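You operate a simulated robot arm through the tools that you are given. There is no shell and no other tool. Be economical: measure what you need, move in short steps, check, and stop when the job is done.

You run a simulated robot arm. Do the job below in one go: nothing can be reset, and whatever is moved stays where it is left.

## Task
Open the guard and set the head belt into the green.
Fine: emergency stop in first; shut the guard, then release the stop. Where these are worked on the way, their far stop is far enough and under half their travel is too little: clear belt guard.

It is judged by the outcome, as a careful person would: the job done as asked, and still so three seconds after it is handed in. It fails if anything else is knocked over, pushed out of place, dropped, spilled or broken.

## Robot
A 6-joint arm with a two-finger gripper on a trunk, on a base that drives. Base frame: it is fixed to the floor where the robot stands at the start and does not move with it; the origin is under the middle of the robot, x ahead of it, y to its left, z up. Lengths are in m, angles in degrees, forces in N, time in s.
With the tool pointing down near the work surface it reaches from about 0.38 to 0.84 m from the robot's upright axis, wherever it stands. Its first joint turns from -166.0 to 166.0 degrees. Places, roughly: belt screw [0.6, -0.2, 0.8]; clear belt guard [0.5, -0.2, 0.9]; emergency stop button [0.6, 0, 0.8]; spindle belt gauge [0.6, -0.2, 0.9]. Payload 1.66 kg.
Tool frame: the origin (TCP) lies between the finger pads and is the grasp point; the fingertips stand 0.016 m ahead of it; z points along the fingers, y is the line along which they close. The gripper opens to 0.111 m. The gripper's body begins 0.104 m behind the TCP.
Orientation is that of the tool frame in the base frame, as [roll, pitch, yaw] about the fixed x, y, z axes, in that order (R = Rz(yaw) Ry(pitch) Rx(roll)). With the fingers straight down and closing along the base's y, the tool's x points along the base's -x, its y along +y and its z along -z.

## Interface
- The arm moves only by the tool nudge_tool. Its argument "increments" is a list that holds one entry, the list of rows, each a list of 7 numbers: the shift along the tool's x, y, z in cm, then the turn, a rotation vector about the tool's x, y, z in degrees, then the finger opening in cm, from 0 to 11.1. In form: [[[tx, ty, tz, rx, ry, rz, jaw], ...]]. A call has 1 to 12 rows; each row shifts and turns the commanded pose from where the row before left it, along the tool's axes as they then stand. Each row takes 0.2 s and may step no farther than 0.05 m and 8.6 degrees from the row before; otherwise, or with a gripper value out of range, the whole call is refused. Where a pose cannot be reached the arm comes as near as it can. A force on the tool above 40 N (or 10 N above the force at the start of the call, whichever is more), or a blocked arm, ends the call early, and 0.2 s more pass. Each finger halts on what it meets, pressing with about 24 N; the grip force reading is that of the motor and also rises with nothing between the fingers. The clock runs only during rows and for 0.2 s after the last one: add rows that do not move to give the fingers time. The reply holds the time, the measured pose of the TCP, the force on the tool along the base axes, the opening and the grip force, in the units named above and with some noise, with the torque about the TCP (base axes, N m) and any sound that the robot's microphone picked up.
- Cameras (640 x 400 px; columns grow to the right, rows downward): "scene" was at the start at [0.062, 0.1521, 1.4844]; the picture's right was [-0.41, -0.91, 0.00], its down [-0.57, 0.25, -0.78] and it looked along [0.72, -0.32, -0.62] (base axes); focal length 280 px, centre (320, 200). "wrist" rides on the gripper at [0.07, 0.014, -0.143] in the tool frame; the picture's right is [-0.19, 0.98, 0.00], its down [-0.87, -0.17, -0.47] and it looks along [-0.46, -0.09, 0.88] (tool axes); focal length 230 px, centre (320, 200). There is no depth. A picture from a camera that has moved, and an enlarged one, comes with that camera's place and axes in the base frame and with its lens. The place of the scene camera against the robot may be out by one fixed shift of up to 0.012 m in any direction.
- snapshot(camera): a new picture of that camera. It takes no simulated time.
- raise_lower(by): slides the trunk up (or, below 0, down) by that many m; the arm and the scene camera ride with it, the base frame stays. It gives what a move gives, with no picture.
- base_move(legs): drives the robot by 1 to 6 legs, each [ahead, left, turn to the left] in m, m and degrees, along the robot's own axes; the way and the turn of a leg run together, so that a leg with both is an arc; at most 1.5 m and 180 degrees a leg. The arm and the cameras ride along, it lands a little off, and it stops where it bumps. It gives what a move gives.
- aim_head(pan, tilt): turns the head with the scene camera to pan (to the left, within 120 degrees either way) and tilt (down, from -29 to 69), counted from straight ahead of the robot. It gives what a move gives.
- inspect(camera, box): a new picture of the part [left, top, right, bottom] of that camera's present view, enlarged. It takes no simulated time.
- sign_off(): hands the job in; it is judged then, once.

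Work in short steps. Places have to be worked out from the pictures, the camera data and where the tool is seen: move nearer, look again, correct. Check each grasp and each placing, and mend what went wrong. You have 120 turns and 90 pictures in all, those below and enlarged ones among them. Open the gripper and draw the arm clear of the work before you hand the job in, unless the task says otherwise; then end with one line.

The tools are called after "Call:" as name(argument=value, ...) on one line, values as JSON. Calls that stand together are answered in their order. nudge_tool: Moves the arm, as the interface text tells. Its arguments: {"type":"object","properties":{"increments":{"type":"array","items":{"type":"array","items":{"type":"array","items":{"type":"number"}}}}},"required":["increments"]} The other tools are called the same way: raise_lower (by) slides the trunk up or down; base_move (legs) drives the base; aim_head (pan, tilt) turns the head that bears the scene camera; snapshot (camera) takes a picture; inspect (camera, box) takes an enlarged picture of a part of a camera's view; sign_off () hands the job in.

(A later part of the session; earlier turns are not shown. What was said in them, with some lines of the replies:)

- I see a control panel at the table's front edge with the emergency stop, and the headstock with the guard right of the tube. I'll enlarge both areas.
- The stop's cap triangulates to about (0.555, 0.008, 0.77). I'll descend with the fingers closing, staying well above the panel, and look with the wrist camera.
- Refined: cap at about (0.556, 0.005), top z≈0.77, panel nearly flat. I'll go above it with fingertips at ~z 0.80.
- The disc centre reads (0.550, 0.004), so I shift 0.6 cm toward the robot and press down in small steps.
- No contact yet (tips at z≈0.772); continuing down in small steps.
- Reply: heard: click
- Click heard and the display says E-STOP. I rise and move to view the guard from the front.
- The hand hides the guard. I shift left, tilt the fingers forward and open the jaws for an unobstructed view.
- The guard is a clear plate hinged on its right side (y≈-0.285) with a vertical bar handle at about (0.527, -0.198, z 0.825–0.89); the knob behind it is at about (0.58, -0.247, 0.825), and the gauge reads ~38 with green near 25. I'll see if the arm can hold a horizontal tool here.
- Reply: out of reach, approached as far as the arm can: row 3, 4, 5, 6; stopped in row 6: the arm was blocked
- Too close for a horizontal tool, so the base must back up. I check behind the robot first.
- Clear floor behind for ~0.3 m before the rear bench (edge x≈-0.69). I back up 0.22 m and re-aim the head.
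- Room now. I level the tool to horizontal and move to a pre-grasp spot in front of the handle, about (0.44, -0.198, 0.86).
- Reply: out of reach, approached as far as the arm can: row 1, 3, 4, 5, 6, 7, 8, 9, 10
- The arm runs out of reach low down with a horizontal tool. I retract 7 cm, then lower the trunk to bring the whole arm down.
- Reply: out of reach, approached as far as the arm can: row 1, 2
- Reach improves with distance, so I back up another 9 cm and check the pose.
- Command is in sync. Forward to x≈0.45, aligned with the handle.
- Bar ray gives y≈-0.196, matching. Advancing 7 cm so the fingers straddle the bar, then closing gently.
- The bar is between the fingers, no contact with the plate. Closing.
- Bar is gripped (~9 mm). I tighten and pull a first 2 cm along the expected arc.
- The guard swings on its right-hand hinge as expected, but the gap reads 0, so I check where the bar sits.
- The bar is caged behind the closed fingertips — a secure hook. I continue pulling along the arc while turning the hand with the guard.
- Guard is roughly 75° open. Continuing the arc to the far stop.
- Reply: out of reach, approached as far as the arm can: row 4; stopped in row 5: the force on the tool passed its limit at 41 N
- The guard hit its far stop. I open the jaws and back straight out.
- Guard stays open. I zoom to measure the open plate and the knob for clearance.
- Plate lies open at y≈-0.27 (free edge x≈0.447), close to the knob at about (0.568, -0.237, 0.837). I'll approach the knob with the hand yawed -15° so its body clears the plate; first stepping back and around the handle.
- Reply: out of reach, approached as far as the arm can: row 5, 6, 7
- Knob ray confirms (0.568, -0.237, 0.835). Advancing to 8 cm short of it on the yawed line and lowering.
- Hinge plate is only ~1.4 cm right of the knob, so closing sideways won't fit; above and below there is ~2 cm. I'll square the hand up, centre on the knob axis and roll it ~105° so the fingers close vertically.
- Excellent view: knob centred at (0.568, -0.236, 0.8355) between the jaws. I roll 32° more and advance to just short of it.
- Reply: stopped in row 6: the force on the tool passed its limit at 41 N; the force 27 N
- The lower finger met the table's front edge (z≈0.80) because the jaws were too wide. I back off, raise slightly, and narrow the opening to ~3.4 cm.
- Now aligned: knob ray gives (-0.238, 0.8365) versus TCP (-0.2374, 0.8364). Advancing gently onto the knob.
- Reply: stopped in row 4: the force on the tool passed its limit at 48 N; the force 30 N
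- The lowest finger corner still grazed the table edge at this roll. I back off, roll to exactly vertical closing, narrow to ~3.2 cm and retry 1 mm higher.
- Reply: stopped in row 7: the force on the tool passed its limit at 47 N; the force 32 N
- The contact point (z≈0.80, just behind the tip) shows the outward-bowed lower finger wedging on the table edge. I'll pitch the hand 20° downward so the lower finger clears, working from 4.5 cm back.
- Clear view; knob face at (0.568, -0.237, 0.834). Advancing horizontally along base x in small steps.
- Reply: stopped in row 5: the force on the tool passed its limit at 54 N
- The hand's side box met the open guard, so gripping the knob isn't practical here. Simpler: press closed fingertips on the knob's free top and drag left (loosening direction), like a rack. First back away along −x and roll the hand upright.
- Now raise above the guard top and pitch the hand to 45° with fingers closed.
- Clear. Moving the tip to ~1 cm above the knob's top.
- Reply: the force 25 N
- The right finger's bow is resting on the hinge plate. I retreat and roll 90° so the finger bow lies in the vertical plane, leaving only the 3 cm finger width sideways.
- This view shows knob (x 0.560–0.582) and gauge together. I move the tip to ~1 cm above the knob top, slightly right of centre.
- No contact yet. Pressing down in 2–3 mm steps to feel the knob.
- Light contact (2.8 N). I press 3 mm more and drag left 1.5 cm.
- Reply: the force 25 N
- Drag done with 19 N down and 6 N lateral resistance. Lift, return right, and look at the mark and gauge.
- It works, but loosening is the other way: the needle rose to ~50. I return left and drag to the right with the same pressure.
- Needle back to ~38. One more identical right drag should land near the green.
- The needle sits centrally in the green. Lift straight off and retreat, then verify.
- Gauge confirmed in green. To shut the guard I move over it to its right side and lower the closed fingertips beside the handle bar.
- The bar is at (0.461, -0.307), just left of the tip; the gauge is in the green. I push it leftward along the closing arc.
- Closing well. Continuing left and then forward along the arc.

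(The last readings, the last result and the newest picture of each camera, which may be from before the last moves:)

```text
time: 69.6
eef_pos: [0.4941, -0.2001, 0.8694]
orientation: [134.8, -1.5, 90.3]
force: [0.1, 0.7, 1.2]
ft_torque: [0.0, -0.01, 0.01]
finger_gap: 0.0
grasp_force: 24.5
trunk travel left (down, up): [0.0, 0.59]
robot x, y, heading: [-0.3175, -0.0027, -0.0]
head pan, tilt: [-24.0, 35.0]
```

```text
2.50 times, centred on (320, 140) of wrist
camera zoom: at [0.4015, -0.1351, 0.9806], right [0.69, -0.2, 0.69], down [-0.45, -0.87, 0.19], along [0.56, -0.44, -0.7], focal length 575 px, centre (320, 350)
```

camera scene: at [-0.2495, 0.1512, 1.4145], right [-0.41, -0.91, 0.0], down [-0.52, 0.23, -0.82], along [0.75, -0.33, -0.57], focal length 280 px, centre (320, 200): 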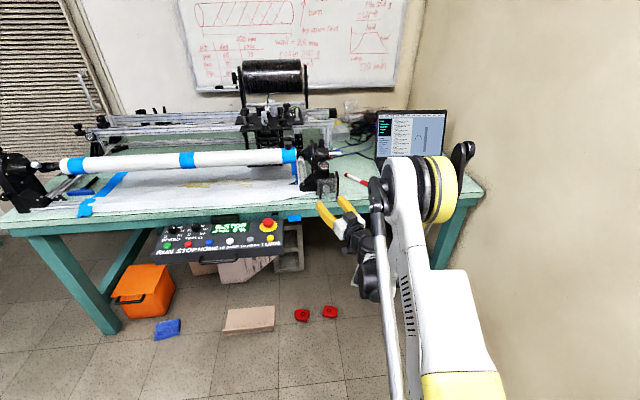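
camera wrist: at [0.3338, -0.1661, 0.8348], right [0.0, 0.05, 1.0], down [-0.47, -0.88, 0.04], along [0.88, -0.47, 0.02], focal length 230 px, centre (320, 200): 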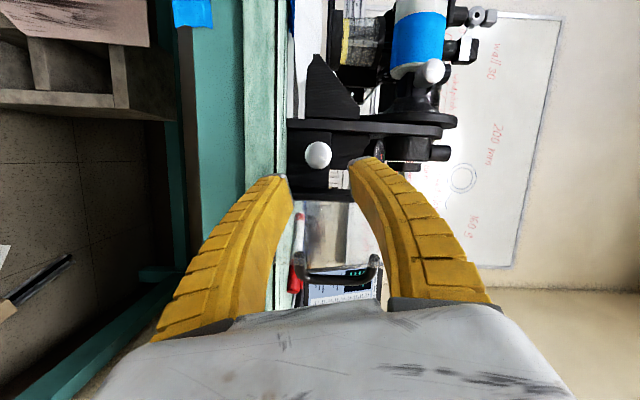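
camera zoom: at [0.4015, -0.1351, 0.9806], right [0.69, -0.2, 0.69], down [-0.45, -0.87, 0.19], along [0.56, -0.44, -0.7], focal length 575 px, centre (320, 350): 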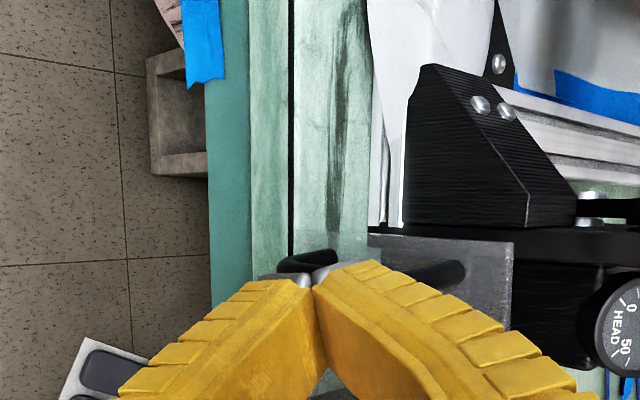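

Nearly shut; the tip is now in front of the bar. Pressing forward gently to seat it.

Call:
nudge_tool(increments=[[[0, 0.35, 0.35, 0, 0, 0, 0], [0, 0.35, 0.35, 0, 0, 0, 0], [0, 0.3, 0.3, 0, 0, 0, 0]]])

Call:
inspect(camera="wrist", box=[220, 60, 420, 220])

```text
time: 70.4
eef_pos: [0.5054, -0.1998, 0.8703]
orientation: [135.0, -1.6, 90.3]
force: [-23.6, -0.6, -3.3]
ft_torque: [-0.03, -0.03, 0.12]
finger_gap: 0.0048
grasp_force: 24.1
trunk travel left (down, up): [0.0, 0.59]
robot x, y, heading: [-0.3146, -0.0013, 0.0]
head pan, tilt: [-24.0, 35.0]
```

```text
2.50 times, centred on (320, 140) of wrist
camera zoom: at [0.4138, -0.1351, 0.9812], right [0.69, -0.21, 0.69], down [-0.45, -0.87, 0.19], along [0.56, -0.44, -0.7], focal length 575 px, centre (320, 350)
```

zoom: 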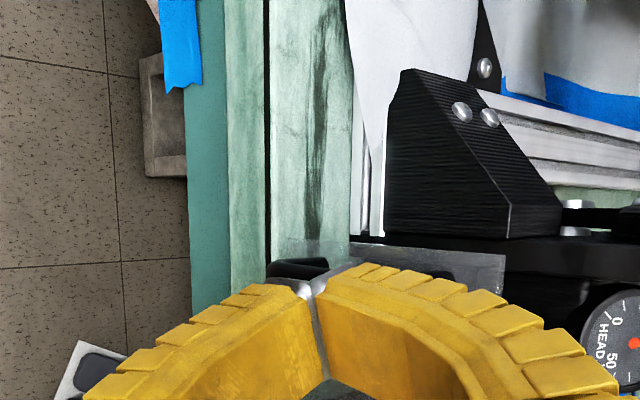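

Resistance of 24 N: guard is at its closed stop. Backing away and checking.

Call:
nudge_tool(increments=[[[0, -0.7, -0.7, 0, 0, 0, 0], [0, -2, -2, 0, 0, 0, 0], [0, -1, -3, 0, 0, 0, 0], [0, 0, -4, 0, 0, 0, 0], [3, 0, -3, 0, 0, 0, 0], [4, 0, -1, 0, 0, 0, 0], [4, 0, 0, 0, 0, 0, 0], [0, 0, 0, 0, 0, 0, 0]]])

Call:
snapshot(camera="scene")

Call:
inspect(camera="scene", box=[310, 150, 380, 220])

```text
time: 72.2
eef_pos: [0.385, -0.0919, 0.9432]
orientation: [134.9, -1.5, 90.3]
force: [0.2, -0.3, 0.7]
ft_torque: [0.0, -0.04, -0.03]
finger_gap: 0.0
grasp_force: 24.2
trunk travel left (down, up): [0.0, 0.59]
robot x, y, heading: [-0.3171, -0.0033, -0.1]
head pan, tilt: [-24.0, 35.0]
```

```text
17 pictures are left
camera scene: at [-0.2509, 0.1521, 1.4144], right [-0.41, -0.91, 0.0], down [-0.52, 0.23, -0.82], along [0.75, -0.33, -0.57], focal length 280 px, centre (320, 200)
```

scene: 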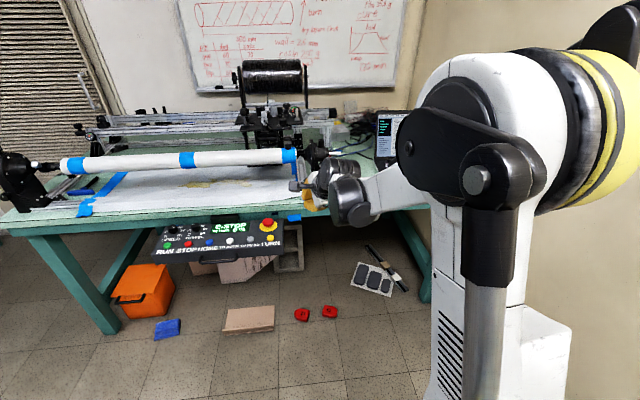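

```text
5.71 times, centred on (345, 185) of scene
camera zoom: at [-0.2509, 0.1521, 1.4144], right [-0.41, -0.91, 0.0], down [-0.52, 0.23, -0.82], along [0.75, -0.33, -0.57], focal length 1602 px, centre (177, 286)
```

zoom: 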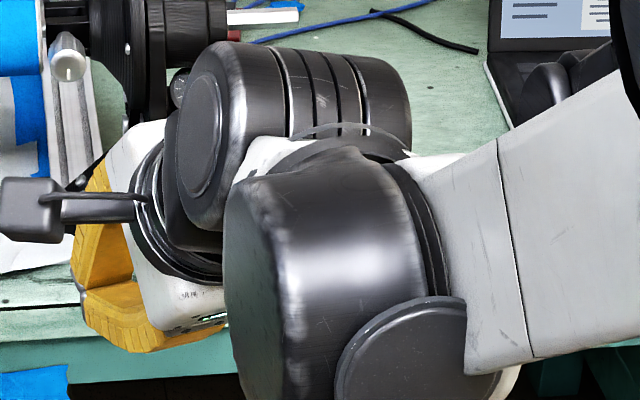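

The view is blocked by the arm, but the closing force and pose say shut; I'll verify later. Next, I move above the emergency stop with the closed tip, pitching slightly steeper.

Call:
nudge_tool(increments=[[[1.72, -0.4, 3.4, 0, 0, 0, 0], [1.72, -0.4, 3.4, 0, 0, 0, 0], [1.72, -0.4, 3.4, 0, 0, 0, 0], [1.72, -0.4, 3.4, 0, 0, 0, 0], [1.72, -0.4, 3.4, 0, 0, 0, 0], [0, 0, 0, 6, 0, 0, 0], [0, 0, 0, 6, 0, 0, 0], [0, 0, 0, 0, 0, 0, 0]]])

Call:
snapshot(camera="wrist")

Call:
inspect(camera="scene", box=[220, 150, 380, 260])

```text
time: 74.0
eef_pos: [0.4899, -0.0018, 0.8109]
orientation: [146.8, -1.6, 90.3]
force: [-0.1, 0.3, -0.1]
ft_torque: [0.0, 0.01, 0.02]
finger_gap: 0.0
grasp_force: 23.5
trunk travel left (down, up): [0.0, 0.59]
robot x, y, heading: [-0.3122, 0.0001, 0.0]
head pan, tilt: [-24.0, 35.0]
```

```text
15 pictures are left
camera wrist: at [0.4235, 0.0632, 0.9388], right [0.82, -0.2, 0.53], down [-0.39, -0.88, 0.28], along [0.41, -0.44, -0.8], focal length 230 px, centre (320, 200)
```

wrist: 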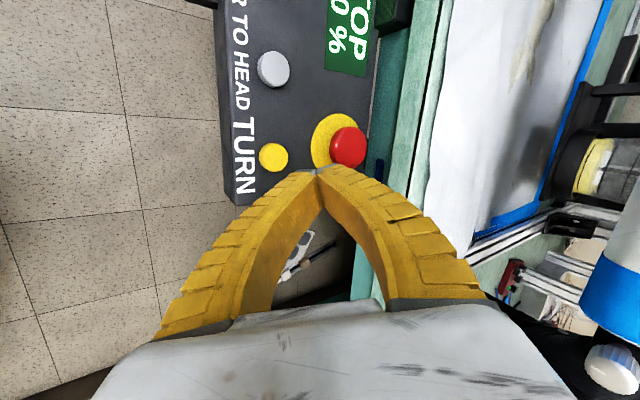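

```text
3.64 times, centred on (300, 205) of scene
camera zoom: at [-0.2508, 0.1518, 1.4145], right [-0.41, -0.91, 0.0], down [-0.52, 0.23, -0.82], along [0.75, -0.33, -0.57], focal length 1019 px, centre (393, 182)
```

zoom: 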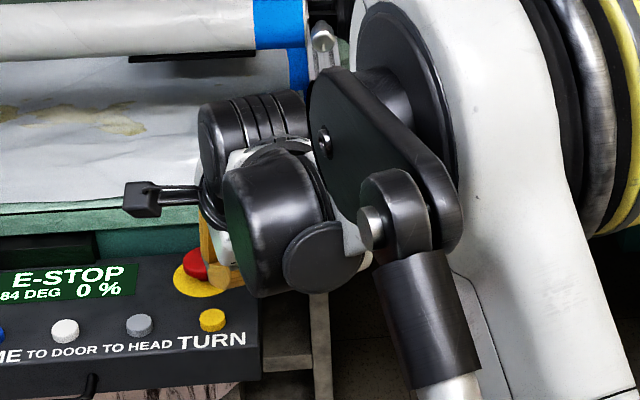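

Cap centre reads about (0.556, 0.004). I'll place the tip on its robot-side rim, press lightly and drag left (+y), which twists it clockwise.

Call:
nudge_tool(increments=[[[-0.3, 1.48, 2.5, 0, 0, 0, 0], [-0.3, 1.48, 2.5, 0, 0, 0, 0], [0, -0.16, 0.25, 0, 0, 0, 0], [0, -0.16, 0.25, 0, 0, 0, 0], [0, 0, 0, 0, 0, 0, 0]]])

```text
time: 75.2
eef_pos: [0.543, -0.0052, 0.7785]
orientation: [146.9, -1.6, 90.3]
force: [0.4, -0.1, 0.0]
ft_torque: [0.03, -0.01, 0.01]
finger_gap: 0.0002
grasp_force: 24.0
trunk travel left (down, up): [0.0, 0.59]
robot x, y, heading: [-0.3122, 0.0028, -0.1]
head pan, tilt: [-24.0, 35.0]
```

Call:
nudge_tool(increments=[[[0, -0.11, 0.17, 0, 0, 0, 0], [0, -0.11, 0.17, 0, 0, 0, 0], [0, -0.11, 0.17, 0, 0, 0, 0], [0, 0, 0, 0, 0, 0, 0]]])

```text
time: 76.2
eef_pos: [0.5421, -0.0048, 0.7742]
orientation: [146.8, -1.6, 90.4]
force: [0.0, 0.1, 11.5]
ft_torque: [0.07, 0.03, 0.07]
finger_gap: 0.0009
grasp_force: 24.1
trunk travel left (down, up): [0.0, 0.59]
robot x, y, heading: [-0.3161, 0.0015, -0.0]
head pan, tilt: [-24.0, 35.0]
```

Contact at 11.5 N. Dragging left ~2 cm.

Call:
nudge_tool(increments=[[[0.4, 0, 0, 0, 0, 0, 0], [0.4, 0, 0, 0, 0, 0, 0], [0.4, 0, 0, 0, 0, 0, 0], [0.4, 0, 0, 0, 0, 0, 0], [0.4, 0, 0, 0, 0, 0, 0]]])

Call:
snapshot(camera="wrist")

```text
time: 77.4
eef_pos: [0.5386, 0.0134, 0.7739]
orientation: [146.8, -1.8, 90.4]
force: [-10.5, -5.2, 6.5]
ft_torque: [-0.06, 0.08, -0.07]
finger_gap: 0.0
grasp_force: 24.0
trunk travel left (down, up): [0.0, 0.59]
robot x, y, heading: [-0.3129, -0.0019, 0.1]
head pan, tilt: [-24.0, 35.0]
```

```text
13 pictures are left
camera wrist: at [0.4728, 0.0792, 0.9018], right [0.82, -0.2, 0.53], down [-0.39, -0.88, 0.28], along [0.41, -0.44, -0.8], focal length 230 px, centre (320, 200)
```

wrist: 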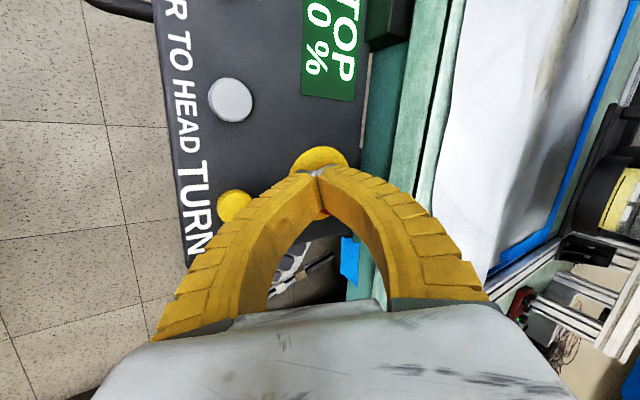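

Still E-STOP; the tip slid off the dome. I'll grip the cap instead: retreat, roll the hand so the jaws close sideways, then drive a bit nearer.

Call:
nudge_tool(increments=[[[0, 0, -3, 0, 0, 0, 0], [0, 0, -4, 0, 0, 0, 0], [0, 0, -4, 0, 0, 0, 2], [0, 0, -2, 0, 0, -8.4, 5], [0, 0, 0, 0, 0, -8.4, 5], [0, 0, 0, 0, 0, -8.4, 5], [0, 0, 0, 0, 0, -8.4, 5], [0, 0, 0, 0, 0, -8.4, 5], [0, 0, 0, 0, 0, -8.4, 5], [0, 0, 0, 0, 0, -8.4, 5], [0, 0, 0, 0, 0, -8.4, 5], [0, 0, 0, 0, 0, -8.4, 5]]])

Call:
nudge_tool(increments=[[[0, 0, 0, 0, 0, -8.4, 5], [0, 0, 0, 0, 0, -6, 5], [0, 0, 0, 0, 0, 0, 5]]])

Call:
base_move(legs=[[0.12, 0, 0]])

Call:
snapshot(camera="wrist")

```text
time: 80.0
eef_pos: [0.4716, 0.0092, 0.8819]
orientation: [169.2, 31.5, 162.4]
force: [-0.7, 0.3, 0.0]
ft_torque: [0.02, 0.0, -0.01]
finger_gap: 0.052
grasp_force: 2.0
trunk travel left (down, up): [0.0, 0.59]
robot x, y, heading: [-0.3182, -0.0, -0.0]
head pan, tilt: [-24.0, 35.0]
```

```text
time: 80.8
eef_pos: [0.4719, 0.0095, 0.881]
orientation: [178.1, 33.1, 179.5]
force: [-0.5, -0.2, 0.9]
ft_torque: [-0.01, -0.02, 0.0]
finger_gap: 0.052
grasp_force: 1.4
trunk travel left (down, up): [0.0, 0.59]
robot x, y, heading: [-0.314, -0.0004, -0.1]
head pan, tilt: [-24.0, 35.0]
```

```text
time: 82.1
eef_pos: [0.5929, 0.0081, 0.8817]
orientation: [178.0, 33.2, 179.2]
force: [-0.6, -0.1, -0.5]
ft_torque: [0.01, 0.02, -0.01]
finger_gap: 0.0523
grasp_force: 1.5
trunk travel left (down, up): [0.0, 0.59]
robot x, y, heading: [-0.1965, 0.0007, 0.2]
head pan, tilt: [-24.0, 35.0]
```

```text
12 pictures are left
camera wrist: at [0.4554, 0.0174, 0.9629], right [0.16, 0.98, 0.13], down [0.47, -0.19, 0.86], along [0.87, -0.07, -0.49], focal length 230 px, centre (320, 200)
```

wrist: 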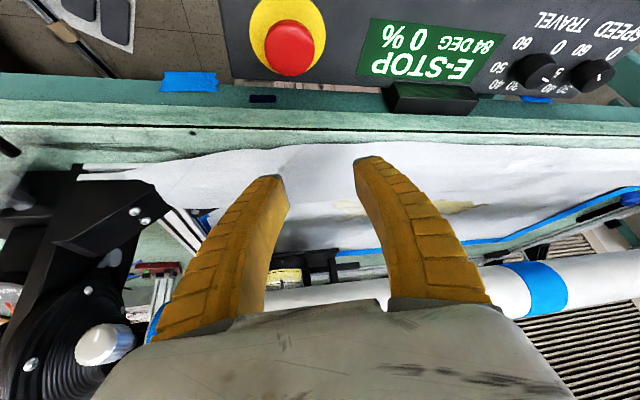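

Cap at (0.557, 0.003), radius ~0.02; the jaws (5.2 cm) fit. Moving over it, then down in steps around the cap.

Call:
nudge_tool(increments=[[[2.57, -0.17, 1.2, 0, 0, 0, 5], [2.57, -0.17, 1.2, 0, 0, 0, 5], [2.57, -0.17, 1.2, 0, 0, 0, 5], [0.6, 0, 0.95, 0, 0, 0, 5], [0, 0, 0, 0, 0, 0, 5]]])

Call:
snapshot(camera="wrist")

```text
time: 83.3
eef_pos: [0.5467, 0.0044, 0.7973]
orientation: [178.1, 33.1, 179.2]
force: [-0.1, -0.2, 0.4]
ft_torque: [-0.04, -0.03, 0.02]
finger_gap: 0.0523
grasp_force: 1.7
trunk travel left (down, up): [0.0, 0.59]
robot x, y, heading: [-0.1933, 0.0003, 0.2]
head pan, tilt: [-24.0, 35.0]
```

```text
11 pictures are left
camera wrist: at [0.4105, 0.014, 0.8783], right [0.16, 0.98, 0.13], down [0.47, -0.19, 0.86], along [0.87, -0.07, -0.49], focal length 230 px, centre (320, 200)
```

wrist: 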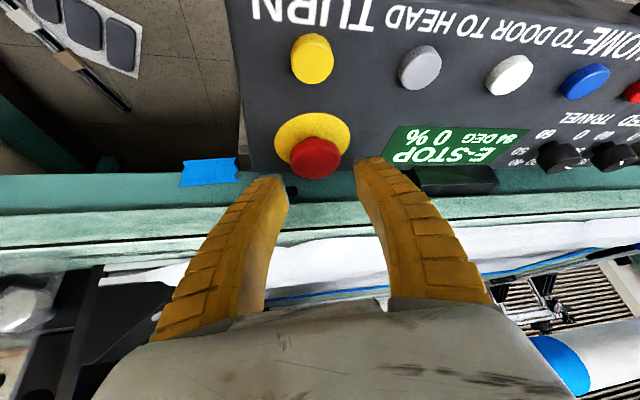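

Well aligned. Descending around the cap.

Call:
nudge_tool(increments=[[[0.55, 0, 0.84, 0, 0, 0, 5], [0.55, 0, 0.84, 0, 0, 0, 5], [0.4, 0, 0.6, 0, 0, 0, 5], [0.27, 0, 0.42, 0, 0, 0, 5], [0, 0, 0, 0, 0, 0, 5]]])

```text
time: 84.5
eef_pos: [0.5483, 0.0055, 0.7638]
orientation: [178.1, 33.1, 179.2]
force: [0.9, -0.2, -1.1]
ft_torque: [0.01, 0.03, 0.06]
finger_gap: 0.0519
grasp_force: 1.6
trunk travel left (down, up): [0.0, 0.59]
robot x, y, heading: [-0.1942, -0.0021, -0.1]
head pan, tilt: [-24.0, 35.0]
```

No contact; 2 mm lower, then close on the cap.

Call:
nudge_tool(increments=[[[0.11, 0, 0.17, 0, 0, 0, 5], [0, 0, 0, 0, 0, 0, 3], [0, 0, 0, 0, 0, 0, 1], [0, 0, 0, 0, 0, 0, 1]]])

Call:
inspect(camera="wrist", box=[240, 80, 400, 220])

```text
time: 85.5
eef_pos: [0.5462, 0.0053, 0.763]
orientation: [178.1, 33.2, 179.0]
force: [-2.6, -12.9, 5.2]
ft_torque: [0.01, -0.05, -0.19]
finger_gap: 0.0356
grasp_force: 34.6
trunk travel left (down, up): [0.0, 0.59]
robot x, y, heading: [-0.1937, -0.0024, -0.3]
head pan, tilt: [-24.0, 35.0]
```

```text
2.86 times, centred on (320, 150) of wrist
camera zoom: at [0.4102, 0.0139, 0.8451], right [0.16, 0.98, 0.13], down [0.47, -0.19, 0.86], along [0.87, -0.07, -0.49], focal length 657 px, centre (320, 343)
```

zoom: 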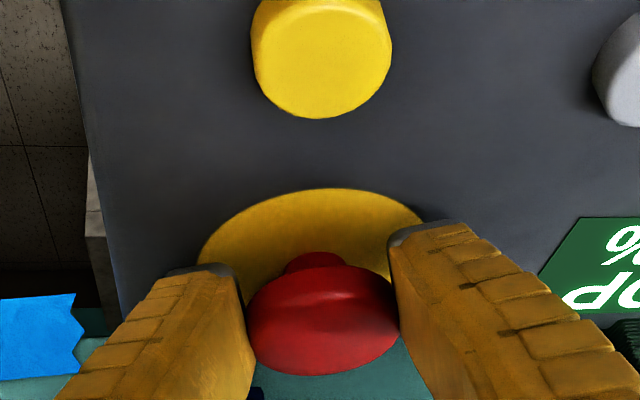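

The cap is firmly gripped. Twisting clockwise about the vertical in 7° steps.

Call:
nudge_tool(increments=[[[0, 0, 0, 3.8, 0, 5.87, 0.5], [0, 0, 0, 3.8, 0, 5.87, 0.5], [0, 0.1, 0, 3.8, 0, 5.87, 0.5], [0, 0.1, 0, 3.8, 0, 5.87, 0.5], [0, 0, 0, 0, 0, 0, 0.5]]])

```text
time: 86.7
eef_pos: [0.5442, 0.0109, 0.7647]
orientation: [178.2, 32.4, 151.3]
force: [-28.5, 24.0, -2.0]
ft_torque: [-0.06, -0.24, 0.71]
finger_gap: 0.0339
grasp_force: 33.8
trunk travel left (down, up): [0.0, 0.59]
robot x, y, heading: [-0.1951, -0.0001, -0.2]
head pan, tilt: [-24.0, 35.0]
```

Call:
snapshot(camera="wrist")

```text
9 pictures are left
camera wrist: at [0.4305, 0.0836, 0.848], right [0.6, 0.79, 0.13], down [0.34, -0.39, 0.86], along [0.73, -0.47, -0.5], focal length 230 px, centre (320, 200)
```

wrist: 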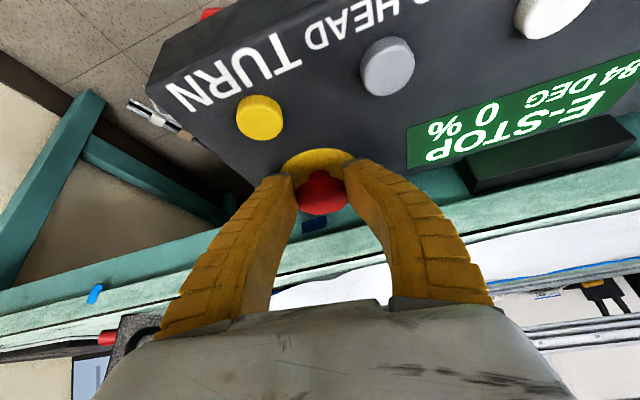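

The pads gripped behind the cap's equator and squeezed out. I open, move forward to the cap centre, and rotate back counter-clockwise for a new stroke.

Call:
nudge_tool(increments=[[[0, 0, 0, 0, 0, 0, 3.6], [0, 0, 0, 0, 0, 0, 5.2], [-0.58, 0, 0.38, 0, 0, 0, 5.2], [-0.58, 0, 0.38, -3.8, 0, -5.87, 5.2], [0, 0, 0, -3.8, 0, -5.87, 5.2], [0, 0, 0, -3.8, 0, -5.87, 5.2], [0, 0, 0, -3.8, 0, -5.87, 5.2], [0, 0, 0, -3.8, 0, -5.87, 5.2], [0, 0, 0, -3.8, 0, -5.87, 5.2], [0, 0, 0, 0, 0, 0, 5.2]]])

```text
time: 88.9
eef_pos: [0.5591, 0.0007, 0.7622]
orientation: [178.2, 33.5, -166.7]
force: [-0.1, -0.3, -0.1]
ft_torque: [0.02, 0.0, 0.01]
finger_gap: 0.0541
grasp_force: 1.2
trunk travel left (down, up): [0.0, 0.59]
robot x, y, heading: [-0.1943, 0.0007, 0.0]
head pan, tilt: [-24.0, 35.0]
```

No contact, hand now at +13° around the cap. Closing on it.

Call:
nudge_tool(increments=[[[0, 0.25, 0, 0, 0, 0, 5], [0, 0, 0, 0, 0, 0, 2], [0, 0, 0, 0, 0, 0, 0.5], [0, 0, 0, 0, 0, 0, 0.5]]])

```text
time: 89.9
eef_pos: [0.5588, 0.0033, 0.764]
orientation: [178.2, 33.4, -166.8]
force: [0.7, -7.8, 3.6]
ft_torque: [-0.27, 0.51, -0.05]
finger_gap: 0.0359
grasp_force: 33.9
trunk travel left (down, up): [0.0, 0.59]
robot x, y, heading: [-0.1927, 0.0007, -0.4]
head pan, tilt: [-24.0, 35.0]
```

Solid grip (3.6 cm, no squeeze-out force). Twisting clockwise.

Call:
nudge_tool(increments=[[[0, 0, 0, 3.8, 0, 5.87, 0.5], [0, 0, 0, 3.8, 0, 5.87, 0.5], [0, 0, 0, 3.8, 0, 5.87, 0.5], [0, 0, 0, 3.8, 0, 5.87, 0.5], [0, 0, 0, 3.8, 0, 5.87, 0.5], [0, 0, 0, 0, 0, 0, 0.5]]])

```text
time: 91.3
eef_pos: [0.5588, 0.0044, 0.763]
orientation: [178.1, 32.6, 158.1]
force: [-3.8, 3.5, 0.4]
ft_torque: [0.22, 0.03, 0.15]
finger_gap: 0.0351
grasp_force: 33.9
trunk travel left (down, up): [0.0, 0.59]
robot x, y, heading: [-0.1933, 0.0011, 0.0]
head pan, tilt: [-24.0, 35.0]
```

Turned 35° smoothly with low force. Continuing further.

Call:
nudge_tool(increments=[[[0, 0, 0, 3.8, 0, 5.87, 0.5], [0, 0, 0, 3.8, 0, 5.87, 0.5], [0, 0, 0, 3.8, 0, 5.87, 0.5], [0, 0, 0, 3.8, 0, 5.87, 0.5], [0, 0, 0, 0, 0, 0, 0.5]]])

```text
time: 92.5
eef_pos: [0.5591, 0.0059, 0.7621]
orientation: [178.6, 31.9, 130.4]
force: [-0.6, 15.5, 4.2]
ft_torque: [0.19, -0.21, 0.16]
finger_gap: 0.0354
grasp_force: 34.5
trunk travel left (down, up): [0.0, 0.59]
robot x, y, heading: [-0.1944, 0.0, 0.1]
head pan, tilt: [-24.0, 35.0]
```

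63° of twist without a click. Now pull straight up while gripping.

Call:
nudge_tool(increments=[[[-0.16, 0, -0.25, 0, 0, 0, 0.5], [-0.16, 0, -0.25, 0, 0, 0, 0.5], [-0.16, 0, -0.25, 0, 0, 0, 0.5], [-0.16, 0, -0.25, 0, 0, 0, 0.5], [0, 0, 0, 0, 0, 0, 0.5]]])

Call:
snapshot(camera="wrist")

```text
time: 93.7
eef_pos: [0.5596, 0.005, 0.7739]
orientation: [178.7, 31.7, 130.5]
force: [-21.6, 14.6, -25.8]
ft_torque: [0.46, 0.39, 0.17]
finger_gap: 0.0329
grasp_force: 33.4
trunk travel left (down, up): [0.0, 0.59]
robot x, y, heading: [-0.1957, -0.0002, -0.1]
head pan, tilt: [-24.0, 35.0]
heard: click
```

```text
8 pictures are left
camera wrist: at [0.4795, 0.1123, 0.8584], right [0.84, 0.52, 0.12], down [0.18, -0.49, 0.85], along [0.5, -0.7, -0.51], focal length 230 px, centre (320, 200)
```

wrist: 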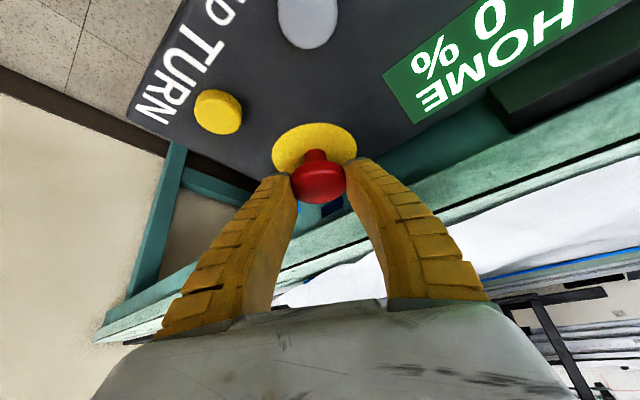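

Click, and the display left E-STOP (now HOME): the stop is released. Opening the jaws, then lifting clear.

Call:
nudge_tool(increments=[[[0, 0, 0, 0, 0, 0, 3.8], [0, 0, 0, 0, 0, 0, 5.2], [0, 0, 0, 0, 0, 0, 5.2], [-0.54, 0, -0.84, 0, 0, 0, 5.2], [-1.1, 0, -1.7, 0, 0, 0, 5.2], [-1.6, 0, -2.5, 0, 0, 0, 5.2], [-2.1, 0, -3.3, 0, 0, 0, 5.2], [-2.1, 0, -3.3, 0, 0, 0, 5.2], [0, 0, -3, 0, 0, 0, 5.2], [0, 0, -3, 0, 0, 0, 5.2], [0, 0, 0, 0, 0, 0, 5.2]]])

Call:
snapshot(camera="scene")

```text
time: 96.1
eef_pos: [0.5375, 0.0253, 0.963]
orientation: [178.6, 31.8, 130.5]
force: [-0.2, 0.7, 1.4]
ft_torque: [-0.01, -0.02, -0.02]
finger_gap: 0.0541
grasp_force: 1.4
trunk travel left (down, up): [0.0, 0.59]
robot x, y, heading: [-0.1945, 0.0047, -0.2]
head pan, tilt: [-24.0, 35.0]
```

```text
7 pictures are left
camera scene: at [-0.1303, 0.1516, 1.4144], right [-0.41, -0.91, 0.0], down [-0.52, 0.23, -0.82], along [0.75, -0.34, -0.57], focal length 280 px, centre (320, 200)
```

scene: 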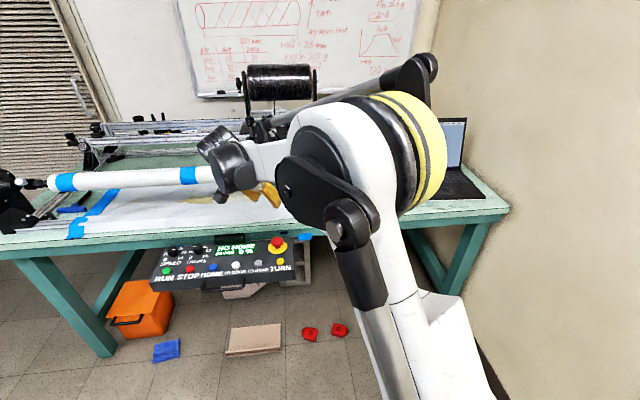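

Now showing NO HOME (not E-STOP). I draw the arm up and back to its starting-type posture to see the guard and gauge.

Call:
nudge_tool(increments=[[[0, 0, -4.5, -3.8, 0, -5.87, 5.2], [0, 0, -4.5, -3.8, 0, -5.87, 5.2], [0, 0, -3, -3.8, 0, -5.87, 5.2], [0, 0, -3, -3.8, 0, -5.87, 5.2], [0, 0, -3, -3.8, 0, -5.87, 5.2], [0, 0, -3, -3.8, 0, -5.87, 5.2], [0, 0, 0, -3.8, 0, -5.87, 5.2], [1, 0, 0, 0, 8, 0, 5.2], [2, 0, 0, 0, 8, 0, 5.2], [2, 0, 0, 0, 8, 0, 5.2], [2, 0, 0, 0, 8, 0, 5.2], [0, 0, 0, 0, 0, 0, 5.2]]])

Call:
snapshot(camera="scene")

```text
time: 98.7
eef_pos: [0.3783, 0.0811, 1.1173]
orientation: [178.3, 1.0, -179.8]
force: [-0.6, -0.1, 1.0]
ft_torque: [0.0, 0.0, 0.0]
finger_gap: 0.0538
grasp_force: 1.4
trunk travel left (down, up): [0.0, 0.59]
robot x, y, heading: [-0.1945, 0.002, 0.0]
head pan, tilt: [-24.0, 35.0]
```

```text
6 pictures are left
camera scene: at [-0.1299, 0.1516, 1.4145], right [-0.41, -0.91, 0.0], down [-0.52, 0.23, -0.82], along [0.75, -0.34, -0.57], focal length 280 px, centre (320, 200)
```

scene: 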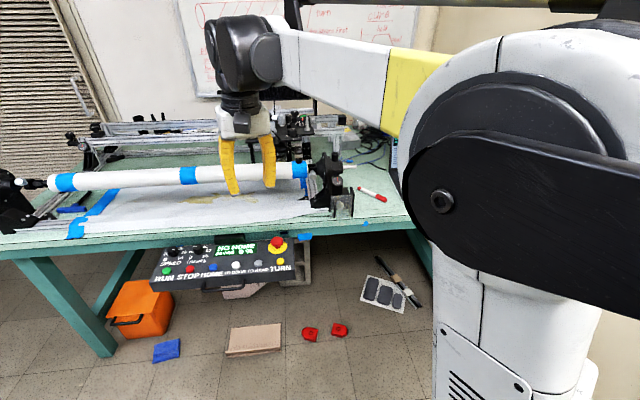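

Clear view. Enlarging the headstock and the panel.

Call:
inspect(camera="scene", box=[305, 155, 375, 225])

Call:
inspect(camera="scene", box=[150, 225, 310, 300])

```text
5.71 times, centred on (340, 190) of scene
camera zoom: at [-0.1299, 0.1516, 1.4145], right [-0.41, -0.91, 0.0], down [-0.52, 0.23, -0.82], along [0.75, -0.34, -0.57], focal length 1602 px, centre (206, 257)
```

zoom: 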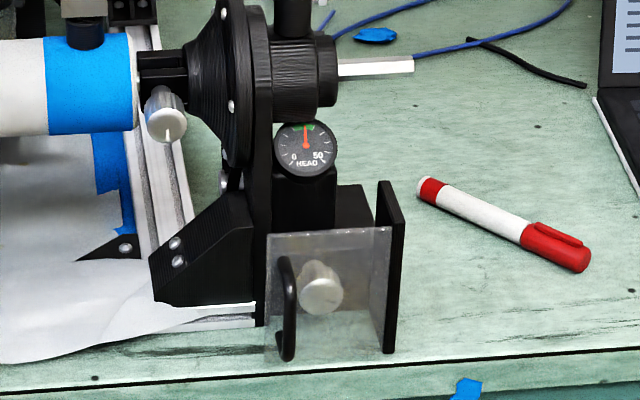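

```text
4.00 times, centred on (230, 262) of scene
camera zoom: at [-0.1299, 0.1516, 1.4145], right [-0.41, -0.91, 0.0], down [-0.52, 0.23, -0.82], along [0.75, -0.34, -0.57], focal length 1121 px, centre (680, -50)
```

zoom: 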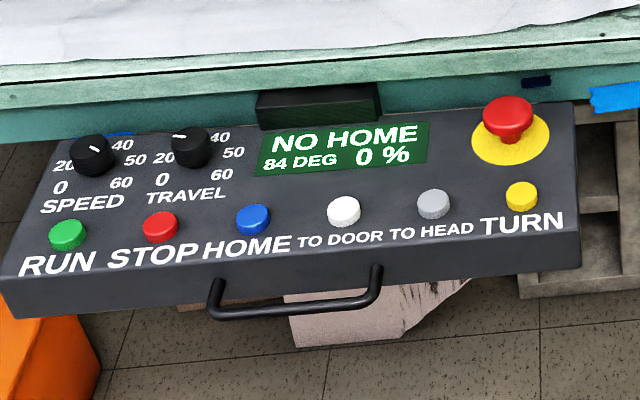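

Guard shut, needle in the green, stop popped up and everything else in place; the arm is clear with the jaws open. Handing in.

Call:
sign_off()

```text
The job is handed in.
```

The head belt is set in the green, the guard is shut and the emergency stop is released, done in the order you gave. The panel now shows NO HOME instead of READY; I did not home the machine, since you didn't ask for it.
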